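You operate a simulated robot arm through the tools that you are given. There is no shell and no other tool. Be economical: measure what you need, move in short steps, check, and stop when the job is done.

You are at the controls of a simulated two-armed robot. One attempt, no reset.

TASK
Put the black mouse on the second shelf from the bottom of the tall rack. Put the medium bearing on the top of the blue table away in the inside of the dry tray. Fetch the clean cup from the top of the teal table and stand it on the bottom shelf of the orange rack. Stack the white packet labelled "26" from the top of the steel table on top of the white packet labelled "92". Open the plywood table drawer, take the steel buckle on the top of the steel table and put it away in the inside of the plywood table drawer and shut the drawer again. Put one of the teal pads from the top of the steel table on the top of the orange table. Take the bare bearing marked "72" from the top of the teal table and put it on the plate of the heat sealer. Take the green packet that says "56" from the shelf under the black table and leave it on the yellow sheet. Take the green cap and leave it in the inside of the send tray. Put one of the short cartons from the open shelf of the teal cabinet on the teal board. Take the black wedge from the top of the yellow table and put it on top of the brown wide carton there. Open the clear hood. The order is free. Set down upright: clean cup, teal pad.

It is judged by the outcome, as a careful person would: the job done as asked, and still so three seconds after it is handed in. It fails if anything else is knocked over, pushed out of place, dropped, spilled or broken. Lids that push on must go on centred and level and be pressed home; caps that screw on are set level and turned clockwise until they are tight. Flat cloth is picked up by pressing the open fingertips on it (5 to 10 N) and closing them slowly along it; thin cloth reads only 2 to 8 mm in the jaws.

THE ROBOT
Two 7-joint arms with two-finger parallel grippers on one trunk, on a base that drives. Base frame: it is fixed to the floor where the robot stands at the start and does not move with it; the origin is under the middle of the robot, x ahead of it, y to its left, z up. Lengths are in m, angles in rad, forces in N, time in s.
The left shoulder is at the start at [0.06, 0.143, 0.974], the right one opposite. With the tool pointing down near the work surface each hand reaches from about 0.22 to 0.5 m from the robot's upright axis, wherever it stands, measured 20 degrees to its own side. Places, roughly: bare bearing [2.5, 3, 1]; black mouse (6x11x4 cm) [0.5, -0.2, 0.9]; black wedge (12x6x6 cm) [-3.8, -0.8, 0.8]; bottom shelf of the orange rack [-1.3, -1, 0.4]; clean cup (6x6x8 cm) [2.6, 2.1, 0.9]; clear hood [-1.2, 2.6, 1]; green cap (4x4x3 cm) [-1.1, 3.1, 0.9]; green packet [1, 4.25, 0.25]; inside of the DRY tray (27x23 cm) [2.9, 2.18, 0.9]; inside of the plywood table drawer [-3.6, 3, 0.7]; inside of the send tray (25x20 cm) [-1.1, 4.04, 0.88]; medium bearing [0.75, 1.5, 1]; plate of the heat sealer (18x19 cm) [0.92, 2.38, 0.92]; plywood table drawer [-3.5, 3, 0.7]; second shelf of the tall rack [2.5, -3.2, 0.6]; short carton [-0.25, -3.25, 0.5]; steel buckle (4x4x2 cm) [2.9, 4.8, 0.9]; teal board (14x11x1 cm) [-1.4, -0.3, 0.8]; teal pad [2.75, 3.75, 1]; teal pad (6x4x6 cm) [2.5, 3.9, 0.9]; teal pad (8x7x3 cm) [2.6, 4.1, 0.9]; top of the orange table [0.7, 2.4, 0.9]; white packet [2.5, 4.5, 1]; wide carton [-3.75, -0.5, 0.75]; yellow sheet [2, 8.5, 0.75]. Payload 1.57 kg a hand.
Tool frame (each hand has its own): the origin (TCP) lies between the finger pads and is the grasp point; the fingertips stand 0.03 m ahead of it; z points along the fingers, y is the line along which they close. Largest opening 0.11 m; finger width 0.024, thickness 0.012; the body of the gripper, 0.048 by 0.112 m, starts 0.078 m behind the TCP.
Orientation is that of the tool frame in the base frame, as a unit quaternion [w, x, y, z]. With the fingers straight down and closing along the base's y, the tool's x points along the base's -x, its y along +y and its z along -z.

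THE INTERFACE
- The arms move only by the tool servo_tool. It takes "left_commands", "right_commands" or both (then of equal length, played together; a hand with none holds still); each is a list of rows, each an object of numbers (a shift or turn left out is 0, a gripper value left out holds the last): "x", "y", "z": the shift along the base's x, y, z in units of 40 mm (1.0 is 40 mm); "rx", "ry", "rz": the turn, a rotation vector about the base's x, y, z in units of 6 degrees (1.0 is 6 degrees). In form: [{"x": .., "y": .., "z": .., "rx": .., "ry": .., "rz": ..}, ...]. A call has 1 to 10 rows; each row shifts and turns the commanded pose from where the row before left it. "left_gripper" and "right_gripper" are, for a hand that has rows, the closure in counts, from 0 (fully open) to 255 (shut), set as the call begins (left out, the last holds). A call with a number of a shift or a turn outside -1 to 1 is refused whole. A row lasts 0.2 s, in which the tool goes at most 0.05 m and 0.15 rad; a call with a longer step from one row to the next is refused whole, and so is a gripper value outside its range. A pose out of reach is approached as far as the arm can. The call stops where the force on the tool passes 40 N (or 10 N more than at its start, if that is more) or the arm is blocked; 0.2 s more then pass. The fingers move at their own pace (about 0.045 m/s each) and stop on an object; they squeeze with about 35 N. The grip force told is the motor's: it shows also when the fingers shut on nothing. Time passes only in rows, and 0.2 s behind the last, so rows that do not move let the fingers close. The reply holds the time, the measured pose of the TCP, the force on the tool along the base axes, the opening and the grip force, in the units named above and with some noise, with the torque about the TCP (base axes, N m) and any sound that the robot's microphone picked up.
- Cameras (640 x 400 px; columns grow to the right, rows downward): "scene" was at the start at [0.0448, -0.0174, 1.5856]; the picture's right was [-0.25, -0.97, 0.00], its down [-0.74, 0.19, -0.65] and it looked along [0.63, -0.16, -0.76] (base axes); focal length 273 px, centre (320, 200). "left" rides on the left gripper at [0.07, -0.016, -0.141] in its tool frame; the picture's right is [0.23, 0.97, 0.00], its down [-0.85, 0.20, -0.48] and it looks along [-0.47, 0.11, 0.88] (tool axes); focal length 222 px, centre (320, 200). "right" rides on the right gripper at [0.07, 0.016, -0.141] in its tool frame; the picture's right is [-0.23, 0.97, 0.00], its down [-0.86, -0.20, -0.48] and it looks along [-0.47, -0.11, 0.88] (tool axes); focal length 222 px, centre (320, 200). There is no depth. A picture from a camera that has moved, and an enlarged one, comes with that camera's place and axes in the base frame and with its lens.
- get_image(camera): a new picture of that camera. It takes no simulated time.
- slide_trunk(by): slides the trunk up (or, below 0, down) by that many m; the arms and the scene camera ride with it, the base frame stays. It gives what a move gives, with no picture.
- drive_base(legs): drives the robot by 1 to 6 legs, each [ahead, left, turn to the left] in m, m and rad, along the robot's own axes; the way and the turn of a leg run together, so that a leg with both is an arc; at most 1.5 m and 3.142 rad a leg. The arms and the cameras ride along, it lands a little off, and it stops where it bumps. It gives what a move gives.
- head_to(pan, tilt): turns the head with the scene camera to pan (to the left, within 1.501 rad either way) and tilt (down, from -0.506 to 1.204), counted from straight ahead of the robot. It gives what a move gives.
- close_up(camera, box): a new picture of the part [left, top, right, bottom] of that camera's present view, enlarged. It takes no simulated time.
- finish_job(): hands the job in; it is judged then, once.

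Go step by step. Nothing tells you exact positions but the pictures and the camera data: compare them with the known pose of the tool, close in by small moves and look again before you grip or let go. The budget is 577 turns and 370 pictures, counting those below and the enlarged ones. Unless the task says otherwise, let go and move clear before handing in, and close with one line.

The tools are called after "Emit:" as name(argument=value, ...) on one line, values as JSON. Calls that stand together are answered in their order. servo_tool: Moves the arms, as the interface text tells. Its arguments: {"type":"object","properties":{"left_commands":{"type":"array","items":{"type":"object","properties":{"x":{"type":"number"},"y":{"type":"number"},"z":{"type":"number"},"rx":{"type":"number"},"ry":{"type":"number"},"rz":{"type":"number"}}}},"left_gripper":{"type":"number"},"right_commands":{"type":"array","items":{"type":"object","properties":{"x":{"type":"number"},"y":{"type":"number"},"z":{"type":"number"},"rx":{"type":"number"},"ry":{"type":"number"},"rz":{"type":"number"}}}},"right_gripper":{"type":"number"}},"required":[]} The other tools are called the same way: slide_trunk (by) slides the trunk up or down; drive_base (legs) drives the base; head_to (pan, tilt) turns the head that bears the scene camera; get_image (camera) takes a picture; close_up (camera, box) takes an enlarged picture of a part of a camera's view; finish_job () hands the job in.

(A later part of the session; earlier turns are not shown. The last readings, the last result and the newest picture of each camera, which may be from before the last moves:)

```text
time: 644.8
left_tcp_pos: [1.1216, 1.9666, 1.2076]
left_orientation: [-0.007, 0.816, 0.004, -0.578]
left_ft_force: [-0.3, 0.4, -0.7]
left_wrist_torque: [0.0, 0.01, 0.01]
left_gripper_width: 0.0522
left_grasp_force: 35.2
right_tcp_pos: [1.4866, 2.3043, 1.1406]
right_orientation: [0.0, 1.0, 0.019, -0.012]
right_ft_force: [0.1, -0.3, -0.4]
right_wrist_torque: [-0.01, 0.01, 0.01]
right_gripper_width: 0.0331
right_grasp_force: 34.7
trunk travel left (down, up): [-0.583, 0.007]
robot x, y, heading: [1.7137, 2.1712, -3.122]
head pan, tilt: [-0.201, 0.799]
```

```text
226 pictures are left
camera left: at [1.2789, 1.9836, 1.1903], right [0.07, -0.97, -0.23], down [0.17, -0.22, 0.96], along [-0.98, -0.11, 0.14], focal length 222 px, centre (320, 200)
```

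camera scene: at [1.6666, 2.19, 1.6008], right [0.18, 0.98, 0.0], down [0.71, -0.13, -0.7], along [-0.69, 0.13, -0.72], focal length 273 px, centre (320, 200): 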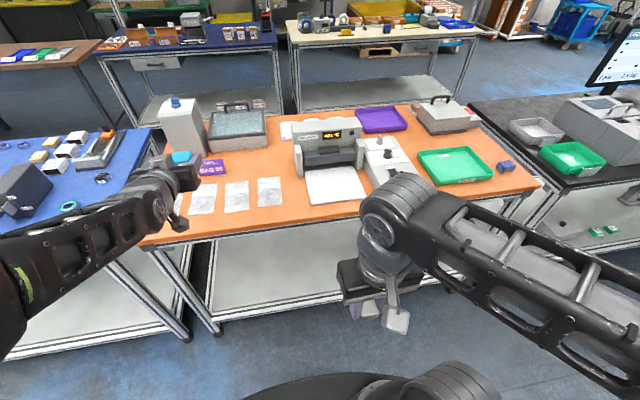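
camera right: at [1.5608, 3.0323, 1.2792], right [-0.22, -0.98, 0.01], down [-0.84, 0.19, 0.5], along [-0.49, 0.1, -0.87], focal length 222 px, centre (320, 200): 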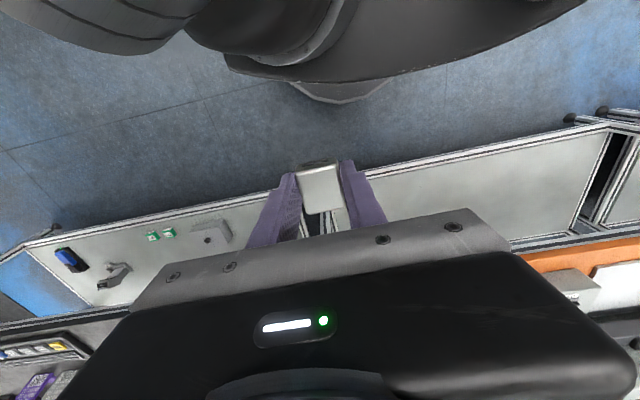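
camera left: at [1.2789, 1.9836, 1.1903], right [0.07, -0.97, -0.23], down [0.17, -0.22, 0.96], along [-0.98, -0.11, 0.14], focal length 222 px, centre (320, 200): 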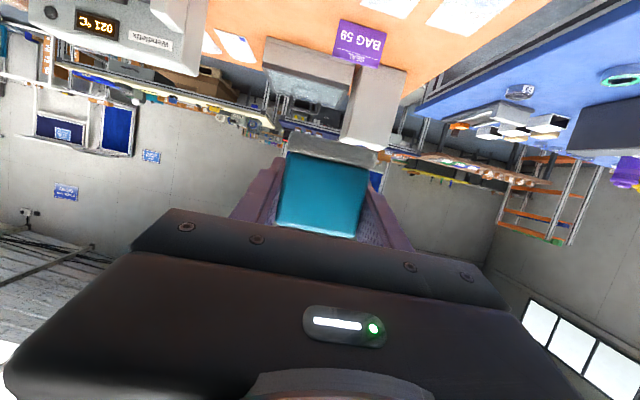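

Clear view: front strip before the packets is free (x 1.0…1.085). Positioning the pad above [1.045, 2.05].

Emit:
drive_base(legs=[[0, 0, -0.02], [0.07, -0.075, 0]])

Emit:
slide_trunk(by=-0.22)

Emit:
get_image(camera="left")

Emit:
get_image(camera="scene")

```text
time: 646.4
left_tcp_pos: [1.0481, 2.0526, 1.2076]
left_orientation: [-0.012, 0.817, -0.004, -0.576]
left_ft_force: [-0.2, -0.4, -0.6]
left_wrist_torque: [-0.02, 0.0, 0.02]
left_gripper_width: 0.0519
left_grasp_force: 34.7
right_tcp_pos: [1.421, 2.3849, 1.1399]
right_orientation: [0.001, 1.0, 0.009, -0.012]
right_ft_force: [0.4, 0.1, -0.2]
right_wrist_torque: [-0.04, -0.04, 0.04]
right_gripper_width: 0.0329
right_grasp_force: 35.0
trunk travel left (down, up): [-0.583, 0.007]
robot x, y, heading: [1.6471, 2.2464, -3.143]
head pan, tilt: [-0.201, 0.799]
```

```text
time: 648.7
left_tcp_pos: [1.0493, 2.053, 0.9886]
left_orientation: [-0.012, 0.816, -0.004, -0.577]
left_ft_force: [0.1, 0.3, -0.3]
left_wrist_torque: [0.01, -0.01, -0.02]
left_gripper_width: 0.0524
left_grasp_force: 35.3
right_tcp_pos: [1.4215, 2.3832, 0.9202]
right_orientation: [0.0, 1.0, 0.01, -0.013]
right_ft_force: [-0.2, 0.1, -0.5]
right_wrist_torque: [0.0, 0.0, 0.01]
right_gripper_width: 0.0331
right_grasp_force: 35.2
trunk travel left (down, up): [-0.363, 0.227]
robot x, y, heading: [1.6474, 2.2499, -3.142]
head pan, tilt: [-0.201, 0.799]
```

```text
225 pictures are left
camera left: at [1.2064, 2.0662, 0.9704], right [0.05, -0.97, -0.23], down [0.16, -0.22, 0.96], along [-0.99, -0.09, 0.14], focal length 222 px, centre (320, 200)
```

left: 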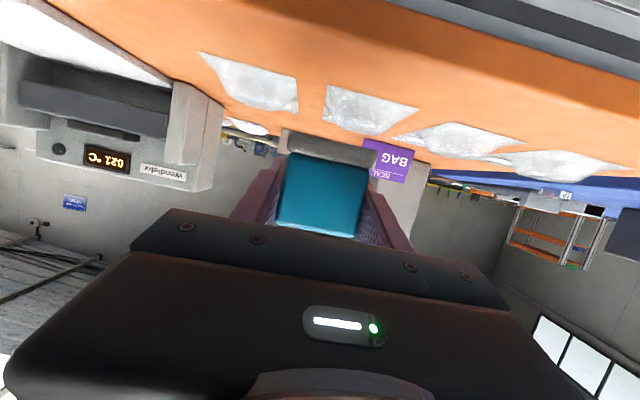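

```text
224 pictures are left
camera scene: at [1.5976, 2.2658, 1.3809], right [0.2, 0.98, 0.0], down [0.7, -0.14, -0.7], along [-0.68, 0.14, -0.72], focal length 273 px, centre (320, 200)
```

scene: 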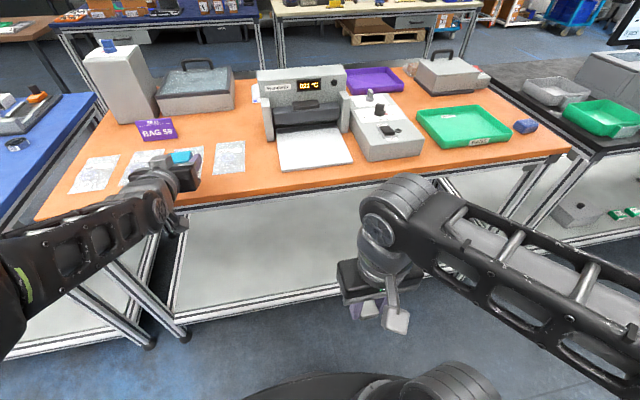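

Clearance to the packets is ~2.5 cm. Lowering the pad to the table.

Emit:
servo_tool(left_commands=[{"z": -0.5}, {"z": -0.4}, {"z": -0.2}, {"z": -0.08}, {"z": -0.08}, {"z": -0.08}, {"z": -0.08}, {"z": -0.08}])

Emit:
get_image(camera="left")

```text
time: 650.5
left_tcp_pos: [1.0484, 2.0524, 0.9346]
left_orientation: [-0.013, 0.814, -0.005, -0.581]
left_ft_force: [-3.1, 0.6, 24.4]
left_wrist_torque: [-0.64, 0.03, -0.02]
left_gripper_width: 0.0529
left_grasp_force: 34.7
right_tcp_pos: [1.4222, 2.3843, 0.9204]
right_orientation: [0.002, 1.0, 0.01, -0.013]
right_ft_force: [-0.5, 0.1, -0.3]
right_wrist_torque: [0.01, -0.02, 0.03]
right_gripper_width: 0.033
right_grasp_force: 34.7
trunk travel left (down, up): [-0.363, 0.227]
robot x, y, heading: [1.6473, 2.2463, -3.144]
head pan, tilt: [-0.201, 0.799]
```

```text
223 pictures are left
camera left: at [1.2068, 2.0666, 0.9131], right [0.05, -0.97, -0.23], down [0.17, -0.22, 0.96], along [-0.98, -0.09, 0.15], focal length 222 px, centre (320, 200)
```

left: 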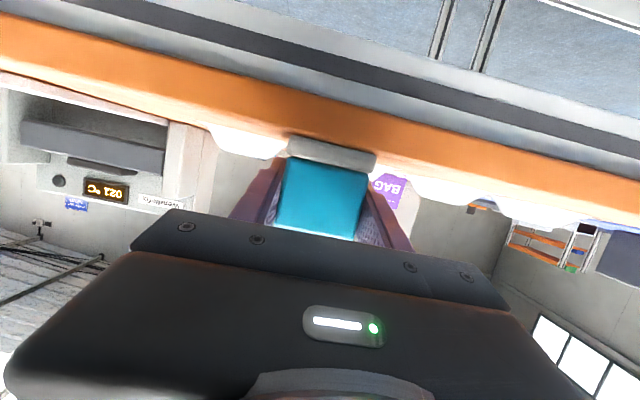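

Pad is seated. Releasing slowly and backing straight out.

Emit:
servo_tool(left_commands=[{"z": 0.03}, {}, {}, {}, {}, {"x": 0.4}, {"x": 0.7}, {"x": 0.9}, {"x": 0.9, "z": 0.3}], left_gripper=0)

Emit:
get_image(camera="left")

Emit:
close_up(camera="scene", box=[60, 100, 300, 250])

```text
time: 652.5
left_tcp_pos: [1.1385, 2.048, 0.9589]
left_orientation: [-0.014, 0.817, -0.005, -0.576]
left_ft_force: [0.3, 0.3, 0.5]
left_wrist_torque: [0.02, -0.02, 0.02]
left_gripper_width: 0.1101
left_grasp_force: 0.0
left hand out of reach, approached as far as the arm can: row 8, 9
right_tcp_pos: [1.4213, 2.3833, 0.9205]
right_orientation: [0.0, 1.0, 0.01, -0.013]
right_ft_force: [0.2, 0.6, -0.6]
right_wrist_torque: [-0.01, 0.01, 0.01]
right_gripper_width: 0.0328
right_grasp_force: 34.9
trunk travel left (down, up): [-0.363, 0.227]
robot x, y, heading: [1.647, 2.2495, -3.141]
head pan, tilt: [-0.201, 0.799]
```

```text
222 pictures are left
camera left: at [1.2946, 2.0634, 0.9406], right [0.05, -0.97, -0.23], down [0.16, -0.22, 0.96], along [-0.99, -0.09, 0.14], focal length 222 px, centre (320, 200)
```

left: 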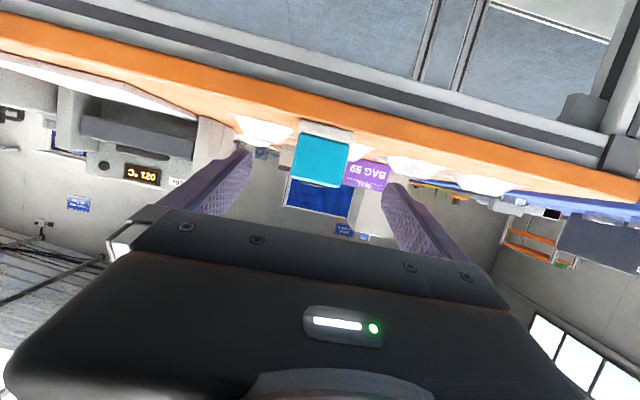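

```text
2.67 times, centred on (180, 175) of scene
camera zoom: at [1.5982, 2.2658, 1.3808], right [0.2, 0.98, 0.0], down [0.7, -0.14, -0.7], along [-0.68, 0.14, -0.72], focal length 729 px, centre (693, 267)
```

zoom: 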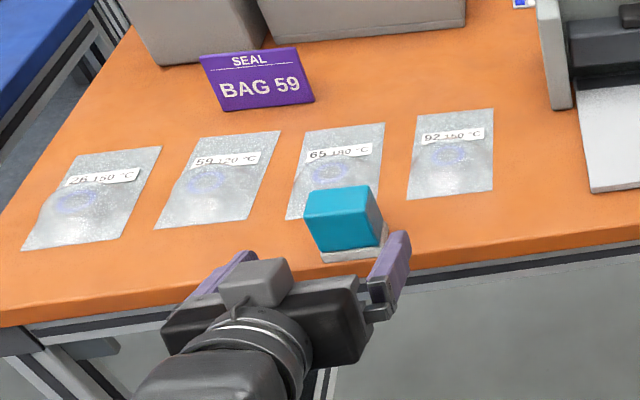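

The pad stands upright on the orange table. Next the medium bearing: raising the trunk, reducing the left-hand tilt to 35°, and moving south to the blue table.

Emit:
slide_trunk(by=0.22)

Emit:
drive_base(legs=[[-0.05, 0, 0], [0, 0.55, 0]])

Emit:
servo_tool(left_commands=[{"ry": -1}, {"ry": -1}, {"ry": -1}, {"ry": -1}, {"ry": -1}, {"ry": -0.83}, {}])

Emit:
head_to(pan=0, tilt=0.7)

Emit:
get_image(camera="scene")

```text
time: 654.8
left_tcp_pos: [1.1358, 2.048, 1.1782]
left_orientation: [-0.013, 0.817, -0.005, -0.576]
left_ft_force: [0.3, -0.2, 0.7]
left_wrist_torque: [0.01, 0.0, 0.02]
left_gripper_width: 0.1099
left_grasp_force: 0.0
right_tcp_pos: [1.42, 2.3833, 1.1406]
right_orientation: [0.0, 1.0, 0.01, -0.012]
right_ft_force: [-0.4, -0.2, -1.6]
right_wrist_torque: [-0.02, 0.06, 0.02]
right_gripper_width: 0.0333
right_grasp_force: 35.5
trunk travel left (down, up): [-0.583, 0.007]
robot x, y, heading: [1.6459, 2.2481, -3.138]
head pan, tilt: [-0.201, 0.799]
```

```text
time: 658.5
left_tcp_pos: [1.1872, 1.5019, 1.1783]
left_orientation: [-0.014, 0.817, -0.005, -0.577]
left_ft_force: [0.7, 0.1, 0.5]
left_wrist_torque: [0.03, -0.04, -0.02]
left_gripper_width: 0.11
left_grasp_force: 0.1
right_tcp_pos: [1.4709, 1.8354, 1.1401]
right_orientation: [0.001, 1.0, 0.009, -0.013]
right_ft_force: [0.4, -0.4, -1.1]
right_wrist_torque: [0.01, -0.02, -0.01]
right_gripper_width: 0.0326
right_grasp_force: 34.7
trunk travel left (down, up): [-0.583, 0.007]
robot x, y, heading: [1.6965, 1.7028, 3.141]
head pan, tilt: [-0.201, 0.799]
```

```text
time: 660.1
left_tcp_pos: [1.1855, 1.503, 1.1776]
left_orientation: [-0.014, 0.953, -0.001, -0.304]
left_ft_force: [-1.1, -0.7, 0.4]
left_wrist_torque: [0.02, 0.03, 0.01]
left_gripper_width: 0.1099
left_grasp_force: 0.0
right_tcp_pos: [1.4717, 1.8371, 1.1407]
right_orientation: [0.0, 1.0, 0.008, -0.013]
right_ft_force: [-0.4, 0.0, 0.1]
right_wrist_torque: [0.0, 0.0, 0.02]
right_gripper_width: 0.0331
right_grasp_force: 35.4
trunk travel left (down, up): [-0.583, 0.007]
robot x, y, heading: [1.6976, 1.6995, 3.14]
head pan, tilt: [-0.201, 0.799]
```

```text
time: 660.8
left_tcp_pos: [1.1864, 1.5022, 1.1781]
left_orientation: [-0.015, 0.952, -0.001, -0.305]
left_ft_force: [-0.1, -0.5, -0.1]
left_wrist_torque: [0.0, 0.0, -0.01]
left_gripper_width: 0.11
left_grasp_force: 0.1
right_tcp_pos: [1.4719, 1.8373, 1.1395]
right_orientation: [0.0, 1.0, 0.009, -0.012]
right_ft_force: [0.4, 0.4, -0.9]
right_wrist_torque: [0.01, -0.02, -0.01]
right_gripper_width: 0.0329
right_grasp_force: 35.0
trunk travel left (down, up): [-0.583, 0.007]
robot x, y, heading: [1.6948, 1.7026, 3.14]
head pan, tilt: [0.0, 0.7]
```

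```text
220 pictures are left
camera scene: at [1.642, 1.7025, 1.609], right [0.0, 1.0, 0.0], down [0.64, 0.0, -0.76], along [-0.76, 0.0, -0.64], focal length 273 px, centre (320, 200)
```

scene: 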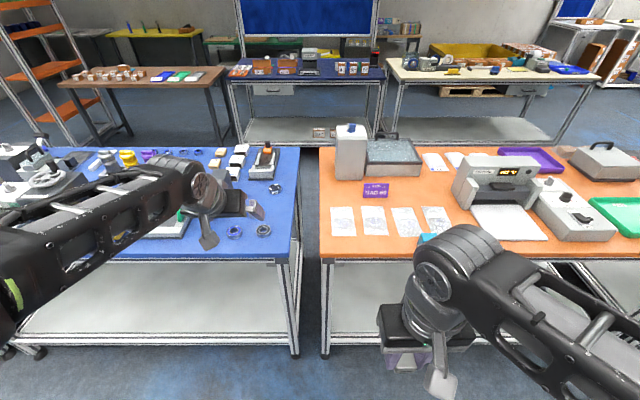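

Emit:
close_up(camera="scene", box=[190, 140, 310, 250])

Emit:
get_image(camera="left")

```text
3.64 times, centred on (250, 195) of scene
camera zoom: at [1.642, 1.7025, 1.609], right [0.0, 1.0, 0.0], down [0.64, 0.0, -0.76], along [-0.76, 0.0, -0.64], focal length 994 px, centre (574, 218)
```

zoom: 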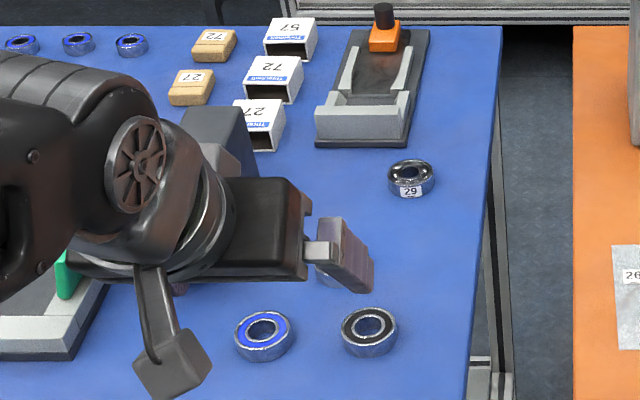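

```text
218 pictures are left
camera left: at [1.3251, 1.5164, 1.254], right [0.17, -0.97, -0.16], down [-0.42, -0.22, 0.88], along [-0.89, -0.09, -0.45], focal length 222 px, centre (320, 200)
```

left: 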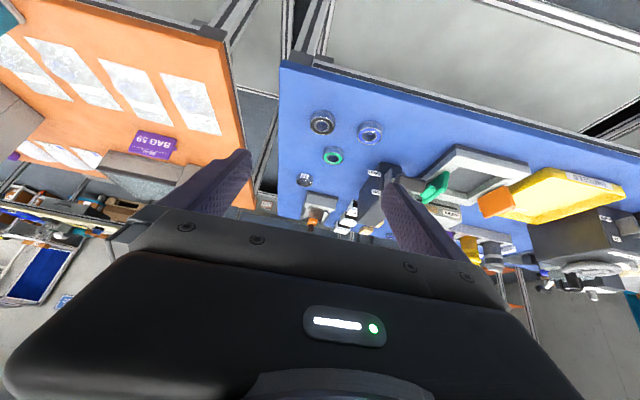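

The bearing I had in mind is marked "29" without a shield; I should compare sizes before deciding which is "medium". I'll move the left hand aside and zoom.

Emit:
servo_tool(left_commands=[{"x": 0.5, "y": -0.8}, {"y": -0.8}, {"y": -0.8}, {"y": -0.8}, {"y": -0.8}, {}])

Emit:
close_up(camera="scene", box=[220, 170, 300, 245])

Emit:
close_up(camera="scene", box=[130, 140, 230, 170])

```text
time: 662.2
left_tcp_pos: [1.2064, 1.3442, 1.1805]
left_orientation: [-0.014, 0.952, -0.001, -0.305]
left_ft_force: [0.1, 0.5, 0.7]
left_wrist_torque: [-0.01, 0.02, -0.02]
left_gripper_width: 0.1101
left_grasp_force: 0.1
right_tcp_pos: [1.4713, 1.8374, 1.1403]
right_orientation: [0.0, 1.0, 0.008, -0.012]
right_ft_force: [-0.3, 0.8, -0.7]
right_wrist_torque: [-0.03, 0.0, -0.01]
right_gripper_width: 0.033
right_grasp_force: 34.5
trunk travel left (down, up): [-0.583, 0.007]
robot x, y, heading: [1.6961, 1.6997, 3.143]
head pan, tilt: [0.0, 0.7]
```

```text
5.33 times, centred on (260, 208) of scene
camera zoom: at [1.642, 1.7029, 1.6091], right [0.0, 1.0, 0.0], down [0.64, 0.0, -0.76], along [-0.76, 0.0, -0.64], focal length 1458 px, centre (640, 160)
```

zoom: 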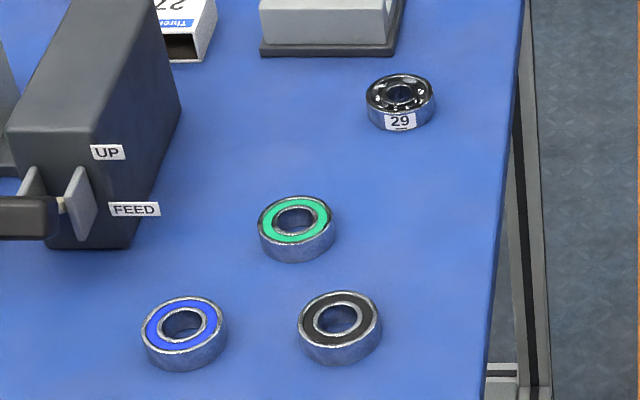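

```text
6.40 times, centred on (180, 155) of scene
camera zoom: at [1.642, 1.7029, 1.6091], right [0.0, 1.0, 0.0], down [0.64, 0.0, -0.76], along [-0.76, 0.0, -0.64], focal length 1749 px, centre (1216, 488)
```

zoom: 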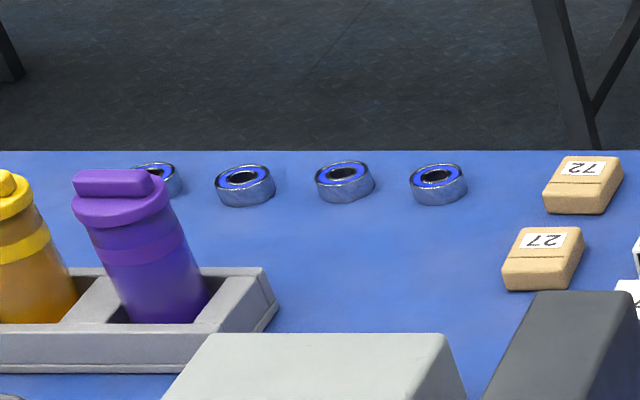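

All four here are ~5.4 cm and the far row ~4.5 cm; the position hint [0.75, 1.5] only fits the one marked 29 at [0.741, 1.514]. I'll move in for it with the tilted left hand.

Emit:
drive_base(legs=[[0.27, 0, 0]])

Emit:
servo_tool(left_commands=[{"y": 0.9}, {"y": 0.9}, {"y": 0.9}, {"y": 0.9}, {"y": 0.65, "x": -0.5}, {"x": -0.9}, {"x": -0.9}, {"x": -0.9}, {"x": -0.9}, {}])

Emit:
get_image(camera="left")

```text
time: 664.1
left_tcp_pos: [0.9359, 1.3448, 1.1814]
left_orientation: [-0.014, 0.952, -0.003, -0.304]
left_ft_force: [-0.5, -0.3, -0.4]
left_wrist_torque: [0.02, -0.01, 0.0]
left_gripper_width: 0.1099
left_grasp_force: 0.0
right_tcp_pos: [1.2012, 1.8384, 1.1391]
right_orientation: [0.0, 1.0, 0.007, -0.013]
right_ft_force: [-0.7, -0.1, -0.4]
right_wrist_torque: [0.03, 0.02, 0.02]
right_gripper_width: 0.0328
right_grasp_force: 34.9
trunk travel left (down, up): [-0.583, 0.007]
robot x, y, heading: [1.4328, 1.7012, 3.138]
head pan, tilt: [0.0, 0.7]
```

```text
time: 666.3
left_tcp_pos: [0.771, 1.5157, 1.1807]
left_orientation: [-0.015, 0.952, -0.002, -0.305]
left_ft_force: [0.1, -0.5, 1.3]
left_wrist_torque: [-0.01, 0.02, 0.01]
left_gripper_width: 0.1097
left_grasp_force: 0.1
right_tcp_pos: [1.2045, 1.8371, 1.1397]
right_orientation: [0.0, 1.0, 0.007, -0.013]
right_ft_force: [0.8, 0.9, -0.8]
right_wrist_torque: [-0.01, -0.02, -0.03]
right_gripper_width: 0.0326
right_grasp_force: 34.5
trunk travel left (down, up): [-0.583, 0.007]
robot x, y, heading: [1.4289, 1.6983, 3.139]
head pan, tilt: [0.0, 0.7]
```

```text
215 pictures are left
camera left: at [0.9114, 1.5289, 1.2563], right [0.17, -0.97, -0.16], down [-0.42, -0.22, 0.88], along [-0.89, -0.09, -0.45], focal length 222 px, centre (320, 200)
```

left: 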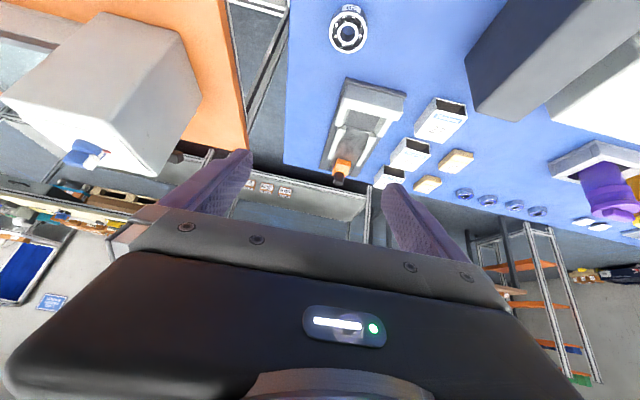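

Bearing at [0.746, 1.515]. Lowering in steps.

Emit:
servo_tool(left_commands=[{"x": -0.22, "z": -1}, {"z": -1}, {"z": -1}, {"z": -1}, {"z": -1}, {}])

Emit:
get_image(camera="left")

```text
time: 667.7
left_tcp_pos: [0.763, 1.5158, 0.9804]
left_orientation: [-0.015, 0.952, -0.003, -0.305]
left_ft_force: [0.4, 0.7, -0.2]
left_wrist_torque: [-0.02, 0.01, -0.02]
left_gripper_width: 0.1099
left_grasp_force: 0.0
right_tcp_pos: [1.2037, 1.8382, 1.1406]
right_orientation: [0.0, 1.0, 0.008, -0.013]
right_ft_force: [0.2, -0.4, -0.8]
right_wrist_torque: [-0.02, -0.03, 0.0]
right_gripper_width: 0.0329
right_grasp_force: 35.1
trunk travel left (down, up): [-0.583, 0.007]
robot x, y, heading: [1.4254, 1.699, 3.139]
head pan, tilt: [0.0, 0.7]
```

```text
214 pictures are left
camera left: at [0.9018, 1.5282, 1.0551], right [0.17, -0.97, -0.16], down [-0.42, -0.22, 0.88], along [-0.89, -0.08, -0.45], focal length 222 px, centre (320, 200)
```

left: 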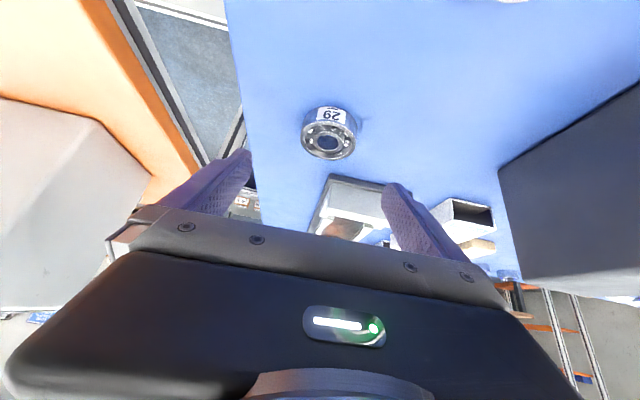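

Emit:
servo_tool(left_commands=[{"z": -0.5}, {"z": -0.35}, {"z": -0.12}, {"z": -0.12}, {"z": -0.12}, {"z": -0.12}])

Emit:
get_image(camera="left")

```text
time: 669.1
left_tcp_pos: [0.7621, 1.516, 0.9328]
left_orientation: [-0.015, 0.951, -0.002, -0.31]
left_ft_force: [7.9, -2.9, 30.5]
left_wrist_torque: [-1.8, -0.01, 0.67]
left_gripper_width: 0.1101
left_grasp_force: 0.1
right_tcp_pos: [1.2053, 1.8388, 1.1422]
right_orientation: [0.001, 1.0, 0.007, -0.014]
right_ft_force: [0.6, -0.6, -0.1]
right_wrist_torque: [0.0, 0.01, 0.01]
right_gripper_width: 0.033
right_grasp_force: 34.9
trunk travel left (down, up): [-0.583, 0.007]
robot x, y, heading: [1.4294, 1.6984, 3.14]
head pan, tilt: [0.0, 0.7]
```

```text
213 pictures are left
camera left: at [0.9032, 1.5295, 1.0064], right [0.17, -0.97, -0.16], down [-0.41, -0.22, 0.88], along [-0.89, -0.09, -0.44], focal length 222 px, centre (320, 200)
```

left: 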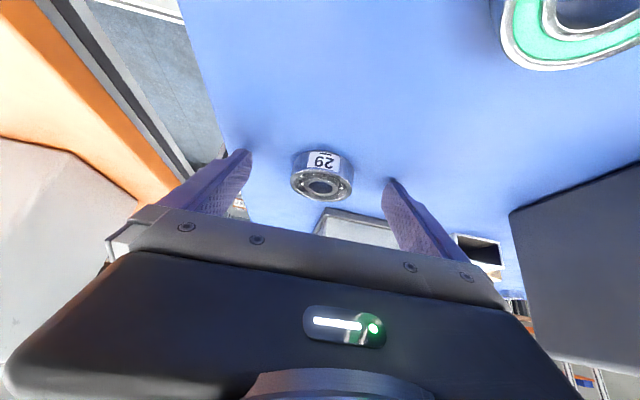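

Contact; lifting 2 mm and closing.

Emit:
servo_tool(left_commands=[{"z": 0.09}, {}, {}, {}, {}, {}], left_gripper=255)

Emit:
servo_tool(left_commands=[{"z": 0.5}, {"z": 0.9}, {"z": 1}, {"z": 1}, {"z": 1}, {"z": 1}, {}])

Emit:
get_image(camera="left")

```text
time: 670.5
left_tcp_pos: [0.7654, 1.5206, 0.9322]
left_orientation: [-0.017, 0.952, -0.005, -0.306]
left_ft_force: [4.2, 1.5, 20.6]
left_wrist_torque: [-0.13, 0.42, -0.11]
left_gripper_width: 0.0508
left_grasp_force: 35.0
right_tcp_pos: [1.2046, 1.8399, 1.1403]
right_orientation: [0.001, 1.0, 0.006, -0.014]
right_ft_force: [0.0, 0.6, -0.2]
right_wrist_torque: [0.01, -0.02, 0.01]
right_gripper_width: 0.0331
right_grasp_force: 35.4
trunk travel left (down, up): [-0.583, 0.007]
robot x, y, heading: [1.4291, 1.703, 3.139]
head pan, tilt: [0.0, 0.7]
```

```text
time: 672.1
left_tcp_pos: [0.7633, 1.5133, 1.147]
left_orientation: [-0.016, 0.953, -0.003, -0.304]
left_ft_force: [0.0, 0.1, -1.6]
left_wrist_torque: [0.0, -0.03, -0.04]
left_gripper_width: 0.0508
left_grasp_force: 35.3
right_tcp_pos: [1.2028, 1.8377, 1.1404]
right_orientation: [0.0, 1.0, 0.006, -0.013]
right_ft_force: [0.2, -0.7, -1.1]
right_wrist_torque: [-0.04, 0.0, 0.01]
right_gripper_width: 0.033
right_grasp_force: 34.9
trunk travel left (down, up): [-0.583, 0.007]
robot x, y, heading: [1.4231, 1.6985, 3.141]
head pan, tilt: [0.0, 0.7]
```

```text
212 pictures are left
camera left: at [0.9026, 1.5269, 1.2227], right [0.17, -0.97, -0.16], down [-0.42, -0.22, 0.88], along [-0.89, -0.08, -0.45], focal length 222 px, centre (320, 200)
```

left: 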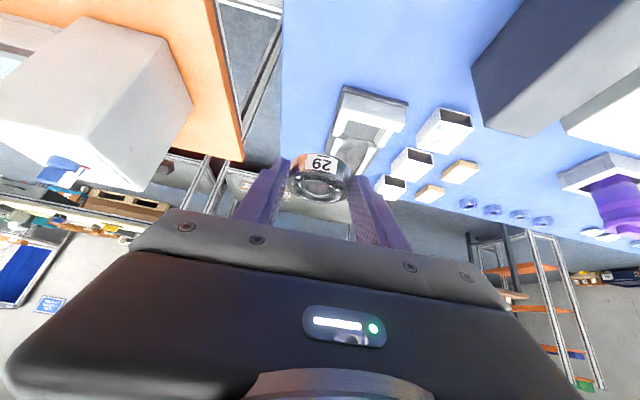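

Bearing 29 is held. I'll retract, back into the aisle, turn around and look at the teal table for the DRY tray.

Emit:
servo_tool(left_commands=[{"x": 0.9, "z": 0.3}, {"x": 0.9, "z": 0.3}, {"x": 0.9}, {"x": 0.9}, {"x": 0.9}, {"x": 0.5}, {}])

Emit:
drive_base(legs=[[-0.27, 0, 0], [0, -0.6, 0], [0, 0, -3.14]])

Emit:
head_to(pan=0.1, tilt=0.6)

Emit:
get_image(camera="scene")

```text
time: 673.7
left_tcp_pos: [0.9651, 1.5159, 1.168]
left_orientation: [-0.015, 0.952, -0.003, -0.305]
left_ft_force: [0.1, 0.1, -1.7]
left_wrist_torque: [-0.01, -0.04, 0.02]
left_gripper_width: 0.0509
left_grasp_force: 35.8
right_tcp_pos: [1.202, 1.8378, 1.1401]
right_orientation: [0.0, 1.0, 0.007, -0.013]
right_ft_force: [-0.6, -0.5, -0.3]
right_wrist_torque: [-0.01, -0.03, 0.02]
right_gripper_width: 0.0327
right_grasp_force: 35.0
trunk travel left (down, up): [-0.583, 0.007]
robot x, y, heading: [1.4305, 1.6979, 3.137]
head pan, tilt: [0.0, 0.7]
```

```text
time: 685.9
left_tcp_pos: [2.1562, 2.524, 1.1684]
left_orientation: [0.305, -0.028, 0.952, -0.005]
left_ft_force: [0.4, 0.0, -1.6]
left_wrist_torque: [0.02, 0.04, 0.04]
left_gripper_width: 0.0505
left_grasp_force: 35.1
right_tcp_pos: [1.9392, 2.1866, 1.141]
right_orientation: [0.013, -0.039, 0.999, 0.0]
right_ft_force: [-0.2, 0.1, -0.8]
right_wrist_torque: [-0.03, 0.01, 0.0]
right_gripper_width: 0.0329
right_grasp_force: 35.3
trunk travel left (down, up): [-0.583, 0.007]
robot x, y, heading: [1.7007, 2.3099, 0.06]
head pan, tilt: [0.0, 0.7]
```

```text
time: 686.6
left_tcp_pos: [2.1553, 2.5227, 1.1697]
left_orientation: [0.305, -0.029, 0.952, -0.005]
left_ft_force: [-0.1, 0.7, -2.0]
left_wrist_torque: [-0.01, 0.05, 0.0]
left_gripper_width: 0.0506
left_grasp_force: 34.8
right_tcp_pos: [1.938, 2.1864, 1.141]
right_orientation: [0.012, -0.039, 0.999, 0.001]
right_ft_force: [0.4, -0.4, -0.3]
right_wrist_torque: [0.0, 0.01, -0.01]
right_gripper_width: 0.0329
right_grasp_force: 34.8
trunk travel left (down, up): [-0.583, 0.007]
robot x, y, heading: [1.7043, 2.3081, 0.064]
head pan, tilt: [0.099, 0.6]
```

```text
211 pictures are left
camera scene: at [1.762, 2.3231, 1.6177], right [0.16, -0.99, 0.0], down [-0.56, -0.09, -0.82], along [0.81, 0.13, -0.57], focal length 273 px, centre (320, 200)
```

scene: 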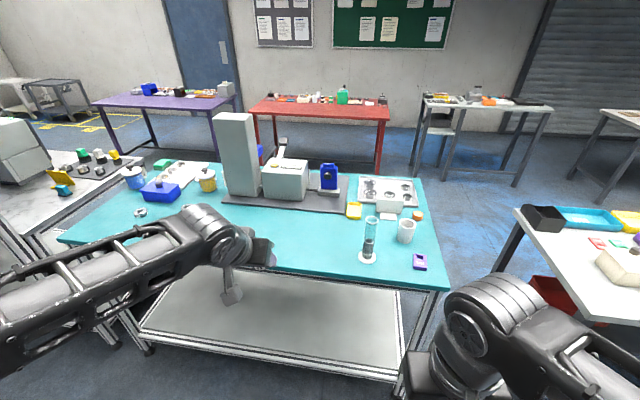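

Emit:
close_up(camera="scene", box=[310, 150, 450, 280])

Emit:
close_up(camera="scene", box=[110, 150, 240, 250])

```text
3.08 times, centred on (380, 215) of scene
camera zoom: at [1.762, 2.3231, 1.6177], right [0.16, -0.99, 0.0], down [-0.56, -0.09, -0.82], along [0.81, 0.13, -0.57], focal length 841 px, centre (135, 154)
```

zoom: 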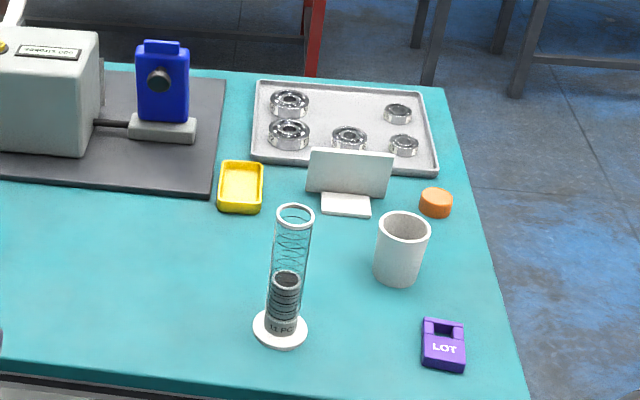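

```text
4.00 times, centred on (175, 200) of scene
camera zoom: at [1.762, 2.3231, 1.6177], right [0.16, -0.99, 0.0], down [-0.56, -0.09, -0.82], along [0.81, 0.13, -0.57], focal length 1093 px, centre (900, 200)
```

zoom: 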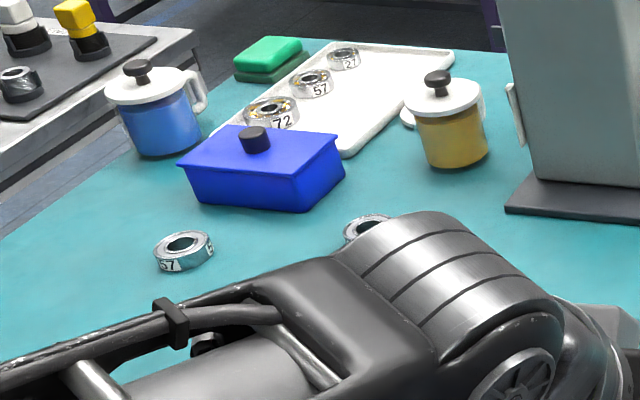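

The DRY tray holds chrome bearings in three sizes – the "29" matches the medium one (5.4 cm). A free spot is near [2.935, 2.175], best reached from the table's +x side, so I'll drive round there.

Emit:
drive_base(legs=[[0, 1.08, -0.062], [0, 1.08, 0], [0, 1.08, 0], [1.0, 0, 0], [0.95, 0, 0], [0, 0, 3.14]])

Emit:
drive_base(legs=[[0, 1.1, 0], [0, 1.1, 0], [0, 0.95, 0]])

Emit:
head_to(pan=0, tilt=0.6)

Emit:
get_image(camera="scene")

```text
time: 719.3
left_tcp_pos: [3.1722, 5.4024, 1.169]
left_orientation: [-0.004, 0.952, 0.033, -0.305]
left_ft_force: [-0.1, -0.2, -1.8]
left_wrist_torque: [0.01, -0.04, -0.01]
left_gripper_width: 0.0504
left_grasp_force: 35.2
right_tcp_pos: [3.3846, 5.7425, 1.1398]
right_orientation: [0.001, 0.999, 0.044, -0.012]
right_ft_force: [-0.2, -0.4, -1.3]
right_wrist_torque: [0.03, 0.02, 0.0]
right_gripper_width: 0.033
right_grasp_force: 35.3
trunk travel left (down, up): [-0.583, 0.007]
robot x, y, heading: [3.6233, 5.6213, -3.072]
head pan, tilt: [0.099, 0.6]
```

```text
time: 734.7
left_tcp_pos: [3.3476, 2.2739, 1.1701]
left_orientation: [-0.004, 0.952, 0.033, -0.305]
left_ft_force: [0.8, 0.1, -1.3]
left_wrist_torque: [-0.01, -0.04, -0.02]
left_gripper_width: 0.0505
left_grasp_force: 34.9
right_tcp_pos: [3.5623, 2.613, 1.1401]
right_orientation: [0.0, 0.999, 0.043, -0.011]
right_ft_force: [-0.1, 0.0, -0.2]
right_wrist_torque: [0.02, 0.01, -0.01]
right_gripper_width: 0.0328
right_grasp_force: 35.0
trunk travel left (down, up): [-0.583, 0.007]
robot x, y, heading: [3.8018, 2.4895, -3.073]
head pan, tilt: [0.099, 0.6]
```

```text
time: 735.3
left_tcp_pos: [3.349, 2.2735, 1.1699]
left_orientation: [-0.004, 0.952, 0.033, -0.304]
left_ft_force: [-0.1, -0.8, -0.7]
left_wrist_torque: [0.05, -0.03, -0.01]
left_gripper_width: 0.0506
left_grasp_force: 35.4
right_tcp_pos: [3.5627, 2.6128, 1.1404]
right_orientation: [0.001, 0.999, 0.043, -0.012]
right_ft_force: [-0.4, 0.2, 0.0]
right_wrist_torque: [-0.02, -0.02, -0.01]
right_gripper_width: 0.0327
right_grasp_force: 35.3
trunk travel left (down, up): [-0.583, 0.007]
robot x, y, heading: [3.7956, 2.4951, -3.07]
head pan, tilt: [0.0, 0.6]
```

```text
208 pictures are left
camera scene: at [3.7388, 2.4909, 1.6177], right [-0.07, 1.0, 0.0], down [0.56, 0.04, -0.82], along [-0.82, -0.06, -0.57], focal length 273 px, centre (320, 200)
```

scene: 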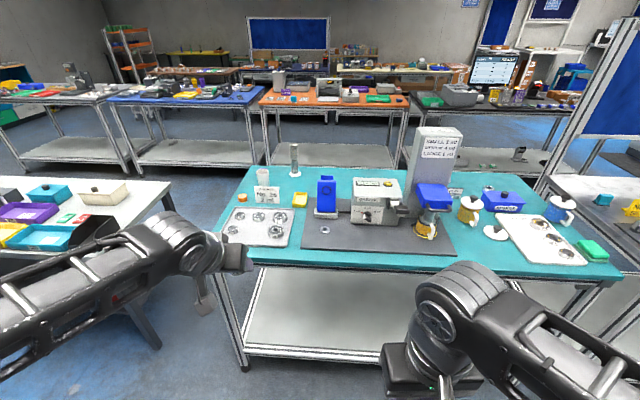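

I'll square up and move in so the left hand is over the tray's free spot.

Emit:
drive_base(legs=[[0, 0, -0.07], [0.35, 0.13, 0]])

Emit:
head_to(pan=0.25, tilt=0.85)

Emit:
get_image(camera="scene")

Emit:
get_image(camera="left")

```text
time: 738.2
left_tcp_pos: [2.9812, 2.1791, 1.1693]
left_orientation: [-0.015, 0.953, -0.002, -0.304]
left_ft_force: [-0.2, -0.4, -2.3]
left_wrist_torque: [0.0, -0.03, -0.01]
left_gripper_width: 0.0506
left_grasp_force: 35.1
right_tcp_pos: [3.2185, 2.5015, 1.1405]
right_orientation: [0.0, 1.0, 0.008, -0.012]
right_ft_force: [-0.6, -0.2, 0.4]
right_wrist_torque: [0.0, -0.02, 0.02]
right_gripper_width: 0.0329
right_grasp_force: 35.1
trunk travel left (down, up): [-0.583, 0.007]
robot x, y, heading: [3.442, 2.3648, 3.137]
head pan, tilt: [0.0, 0.6]
```

```text
time: 739.0
left_tcp_pos: [2.9811, 2.1791, 1.1687]
left_orientation: [-0.015, 0.952, -0.003, -0.304]
left_ft_force: [-0.3, -0.3, -2.1]
left_wrist_torque: [-0.01, -0.03, -0.03]
left_gripper_width: 0.0508
left_grasp_force: 35.5
right_tcp_pos: [3.2189, 2.5015, 1.1405]
right_orientation: [0.0, 1.0, 0.008, -0.013]
right_ft_force: [1.1, 0.6, -0.4]
right_wrist_torque: [0.0, -0.01, 0.02]
right_gripper_width: 0.0327
right_grasp_force: 34.8
trunk travel left (down, up): [-0.583, 0.007]
robot x, y, heading: [3.442, 2.3621, 3.136]
head pan, tilt: [0.25, 0.85]
```

```text
207 pictures are left
camera scene: at [3.3986, 2.3483, 1.5969], right [-0.24, 0.97, 0.0], down [0.73, 0.18, -0.66], along [-0.64, -0.16, -0.75], focal length 273 px, centre (320, 200)
```

scene: 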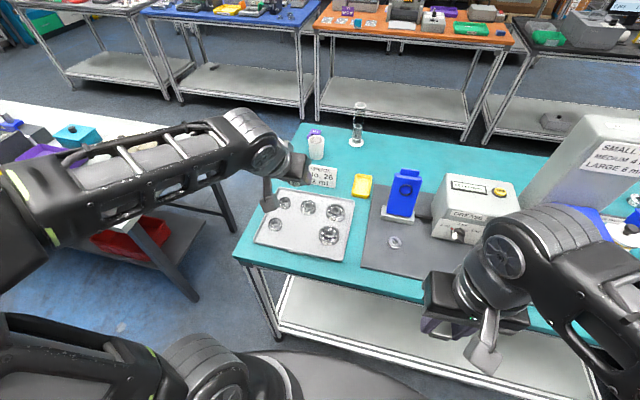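

```text
206 pictures are left
camera left: at [3.1212, 2.1934, 1.2441], right [0.17, -0.97, -0.16], down [-0.42, -0.22, 0.88], along [-0.89, -0.09, -0.45], focal length 222 px, centre (320, 200)
```

left: 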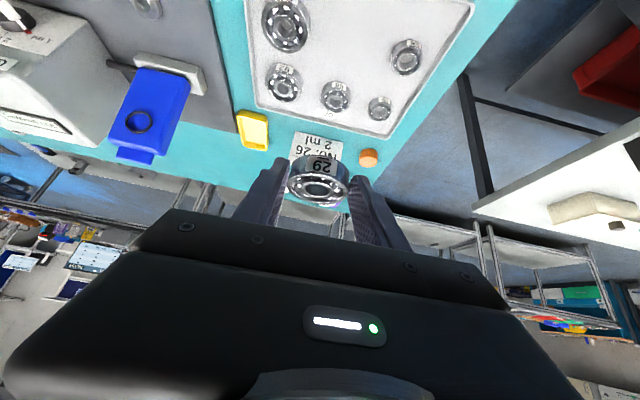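

The free spot between the tray's bearings is centred at [2.945, 2.174]. Moving over and lowering.

Emit:
servo_tool(left_commands=[{"x": -0.44, "y": -0.12}, {"z": -1}, {"z": -1}, {"z": -1}, {"z": -1}, {"z": -0.8}, {}])

Emit:
get_image(camera="left")

```text
time: 740.5
left_tcp_pos: [2.9655, 2.1751, 0.9765]
left_orientation: [-0.015, 0.953, -0.003, -0.303]
left_ft_force: [0.1, 0.1, -1.5]
left_wrist_torque: [-0.02, -0.06, 0.01]
left_gripper_width: 0.0503
left_grasp_force: 35.1
right_tcp_pos: [3.2196, 2.503, 1.1411]
right_orientation: [0.0, 1.0, 0.008, -0.013]
right_ft_force: [-0.4, -0.5, 0.1]
right_wrist_torque: [-0.01, -0.01, 0.03]
right_gripper_width: 0.0327
right_grasp_force: 34.9
trunk travel left (down, up): [-0.583, 0.007]
robot x, y, heading: [3.4489, 2.3643, 3.138]
head pan, tilt: [0.25, 0.85]
```

```text
205 pictures are left
camera left: at [3.1044, 2.1892, 1.0513], right [0.17, -0.97, -0.16], down [-0.42, -0.22, 0.88], along [-0.89, -0.08, -0.45], focal length 222 px, centre (320, 200)
```

left: 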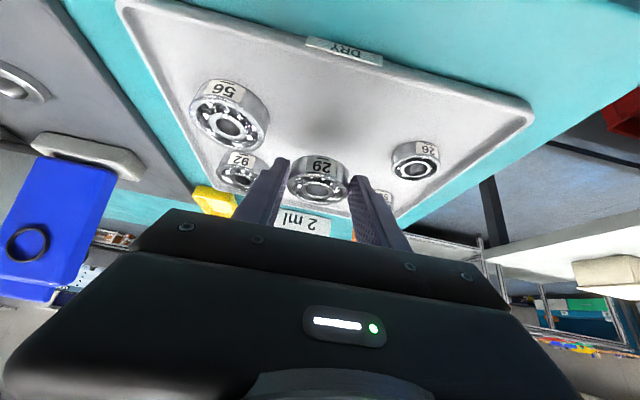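

Emit:
servo_tool(left_commands=[{"z": -0.4}, {"z": -0.25}, {"z": -0.1}, {"z": -0.1}, {"z": -0.1}, {"z": -0.1}, {"z": -0.1}])

Emit:
get_image(camera="left")

```text
time: 742.2
left_tcp_pos: [2.9598, 2.1743, 0.9375]
left_orientation: [-0.012, 0.949, -0.004, -0.314]
left_ft_force: [0.0, 0.7, 16.9]
left_wrist_torque: [-0.15, 0.01, -0.08]
left_gripper_width: 0.0508
left_grasp_force: 34.7
right_tcp_pos: [3.2198, 2.5015, 1.1403]
right_orientation: [0.0, 1.0, 0.009, -0.014]
right_ft_force: [0.1, -0.9, 0.1]
right_wrist_torque: [-0.02, 0.0, 0.02]
right_gripper_width: 0.0331
right_grasp_force: 34.8
trunk travel left (down, up): [-0.583, 0.007]
robot x, y, heading: [3.4431, 2.3613, 3.141]
head pan, tilt: [0.25, 0.85]
stopped in row 7 (left hand): the force on the tool passed its limit at 43 N (the readings are from after the stop); the commanded pose is now the measured one
```

```text
204 pictures are left
camera left: at [3.1011, 2.1884, 1.0096], right [0.17, -0.97, -0.15], down [-0.41, -0.21, 0.89], along [-0.9, -0.09, -0.43], focal length 222 px, centre (320, 200)
```

left: 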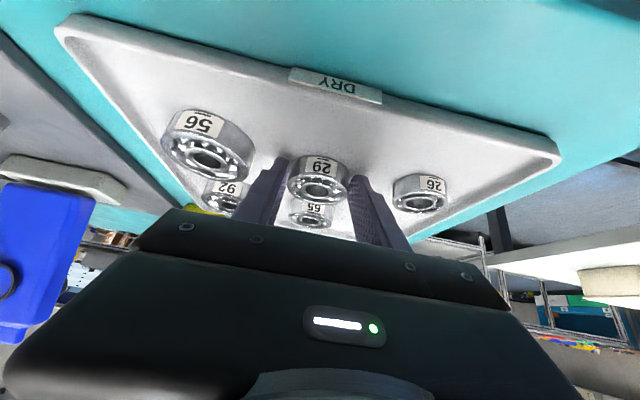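

29 is on the tray floor, clear of the others. Opening only slightly, then rising.

Emit:
servo_tool(left_commands=[{}, {}, {}, {"z": 0.5}, {"z": 0.9}, {"z": 1}, {"z": 1}, {}], left_gripper=104)

Emit:
get_image(camera="left")

```text
time: 744.0
left_tcp_pos: [2.958, 2.1735, 1.0703]
left_orientation: [-0.012, 0.95, -0.003, -0.311]
left_ft_force: [-0.3, 0.3, 0.2]
left_wrist_torque: [0.0, 0.01, 0.01]
left_gripper_width: 0.0651
left_grasp_force: 0.0
right_tcp_pos: [3.219, 2.5022, 1.1405]
right_orientation: [0.0, 1.0, 0.007, -0.012]
right_ft_force: [0.1, 0.1, -0.2]
right_wrist_torque: [0.0, -0.03, 0.02]
right_gripper_width: 0.0331
right_grasp_force: 34.9
trunk travel left (down, up): [-0.583, 0.007]
robot x, y, heading: [3.4475, 2.3638, 3.141]
head pan, tilt: [0.25, 0.85]
```

```text
203 pictures are left
camera left: at [3.0988, 2.1873, 1.1444], right [0.17, -0.97, -0.16], down [-0.41, -0.21, 0.89], along [-0.9, -0.09, -0.44], focal length 222 px, centre (320, 200)
```

left: 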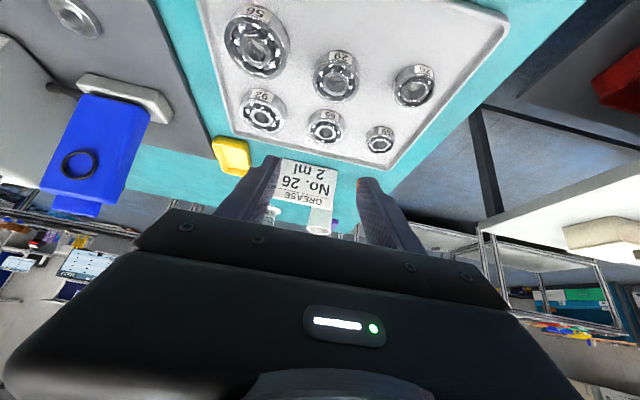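

The bearing is in the DRY tray. I'll reset the left hand to vertical and drive back round to the aisle side for the bare "72" bearing.

Emit:
servo_tool(left_commands=[{"z": 0.8, "x": 0.6}, {"x": 0.8, "ry": -1}, {"x": 0.6, "ry": -1}, {"ry": -1}, {"ry": -1}, {"ry": -1}, {"ry": -1}, {}], left_gripper=0)

Emit:
drive_base(legs=[[-0.35, 0, 0], [0, -1.1, 0], [0, -1.1, 0], [0, -1.05, 0], [1.0, 0, 0], [1.05, 0, 0]])

Emit:
drive_base(legs=[[0, 0, 3.14], [0, -1.15, 0], [0, -1.2, 0]])

Emit:
head_to(pan=0, tilt=0.65)

Emit:
get_image(camera="scene")

```text
time: 745.8
left_tcp_pos: [3.042, 2.1747, 1.1034]
left_orientation: [-0.012, 1.0, 0.001, -0.001]
left_ft_force: [1.2, 0.1, 1.3]
left_wrist_torque: [0.01, 0.01, -0.03]
left_gripper_width: 0.1099
left_grasp_force: 0.1
right_tcp_pos: [3.2196, 2.5011, 1.141]
right_orientation: [0.0, 1.0, 0.008, -0.013]
right_ft_force: [1.1, -0.1, -0.1]
right_wrist_torque: [0.0, 0.02, -0.02]
right_gripper_width: 0.0329
right_grasp_force: 34.7
trunk travel left (down, up): [-0.583, 0.007]
robot x, y, heading: [3.4454, 2.3638, 3.138]
head pan, tilt: [0.25, 0.85]
```

```text
time: 773.4
left_tcp_pos: [1.3079, 5.4443, 1.1031]
left_orientation: [-0.013, 1.0, -0.006, -0.001]
left_ft_force: [-0.6, -0.4, 0.0]
left_wrist_torque: [-0.03, -0.01, 0.01]
left_gripper_width: 0.1101
left_grasp_force: 0.1
right_tcp_pos: [1.4903, 5.7699, 1.141]
right_orientation: [0.0, 1.0, 0.0, -0.012]
right_ft_force: [0.1, 0.3, -0.2]
right_wrist_torque: [-0.01, -0.02, -0.01]
right_gripper_width: 0.0329
right_grasp_force: 34.7
trunk travel left (down, up): [-0.583, 0.007]
robot x, y, heading: [1.7158, 5.6287, 3.125]
head pan, tilt: [0.25, 0.85]
```

```text
time: 792.2
left_tcp_pos: [2.151, 3.5083, 1.1029]
left_orientation: [0.002, -0.022, 1.0, -0.014]
left_ft_force: [-0.6, 0.4, -0.3]
left_wrist_torque: [0.02, 0.05, 0.03]
left_gripper_width: 0.1101
left_grasp_force: 0.1
right_tcp_pos: [1.9867, 3.1748, 1.1406]
right_orientation: [0.012, -0.029, 0.999, 0.002]
right_ft_force: [-0.2, -0.1, -0.8]
right_wrist_torque: [0.04, 0.01, -0.02]
right_gripper_width: 0.0327
right_grasp_force: 35.0
trunk travel left (down, up): [-0.583, 0.007]
robot x, y, heading: [1.7563, 3.3015, 0.034]
head pan, tilt: [0.25, 0.85]
```

```text
time: 793.0
left_tcp_pos: [2.1512, 3.5094, 1.1036]
left_orientation: [0.003, -0.023, 1.0, -0.012]
left_ft_force: [-1.2, 0.2, 0.0]
left_wrist_torque: [-0.02, -0.01, -0.02]
left_gripper_width: 0.1099
left_grasp_force: 0.0
right_tcp_pos: [1.9881, 3.1753, 1.1399]
right_orientation: [0.014, -0.03, 0.999, 0.0]
right_ft_force: [-0.1, 0.5, -0.2]
right_wrist_torque: [-0.04, -0.01, 0.01]
right_gripper_width: 0.0332
right_grasp_force: 34.6
trunk travel left (down, up): [-0.583, 0.007]
robot x, y, heading: [1.7561, 3.2996, 0.04]
head pan, tilt: [0.0, 0.649]
```

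```text
202 pictures are left
camera scene: at [1.8128, 3.3052, 1.6134], right [0.04, -1.0, 0.0], down [-0.6, -0.02, -0.8], along [0.8, 0.03, -0.61], focal length 273 px, centre (320, 200)
```

scene: 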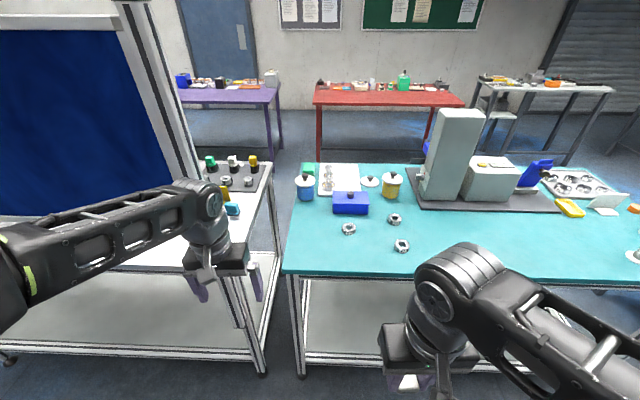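

Emit:
close_up(camera="scene", box=[300, 190, 460, 270])

```text
4.00 times, centred on (380, 230) of scene
camera zoom: at [1.8128, 3.3052, 1.6134], right [0.04, -1.0, 0.0], down [-0.6, -0.02, -0.8], along [0.8, 0.03, -0.61], focal length 1093 px, centre (80, 80)
```

zoom: 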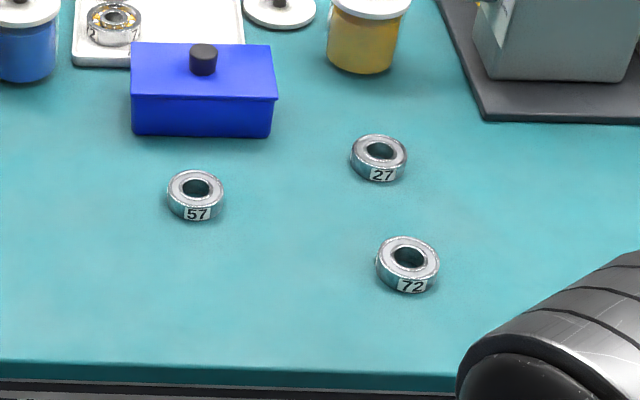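

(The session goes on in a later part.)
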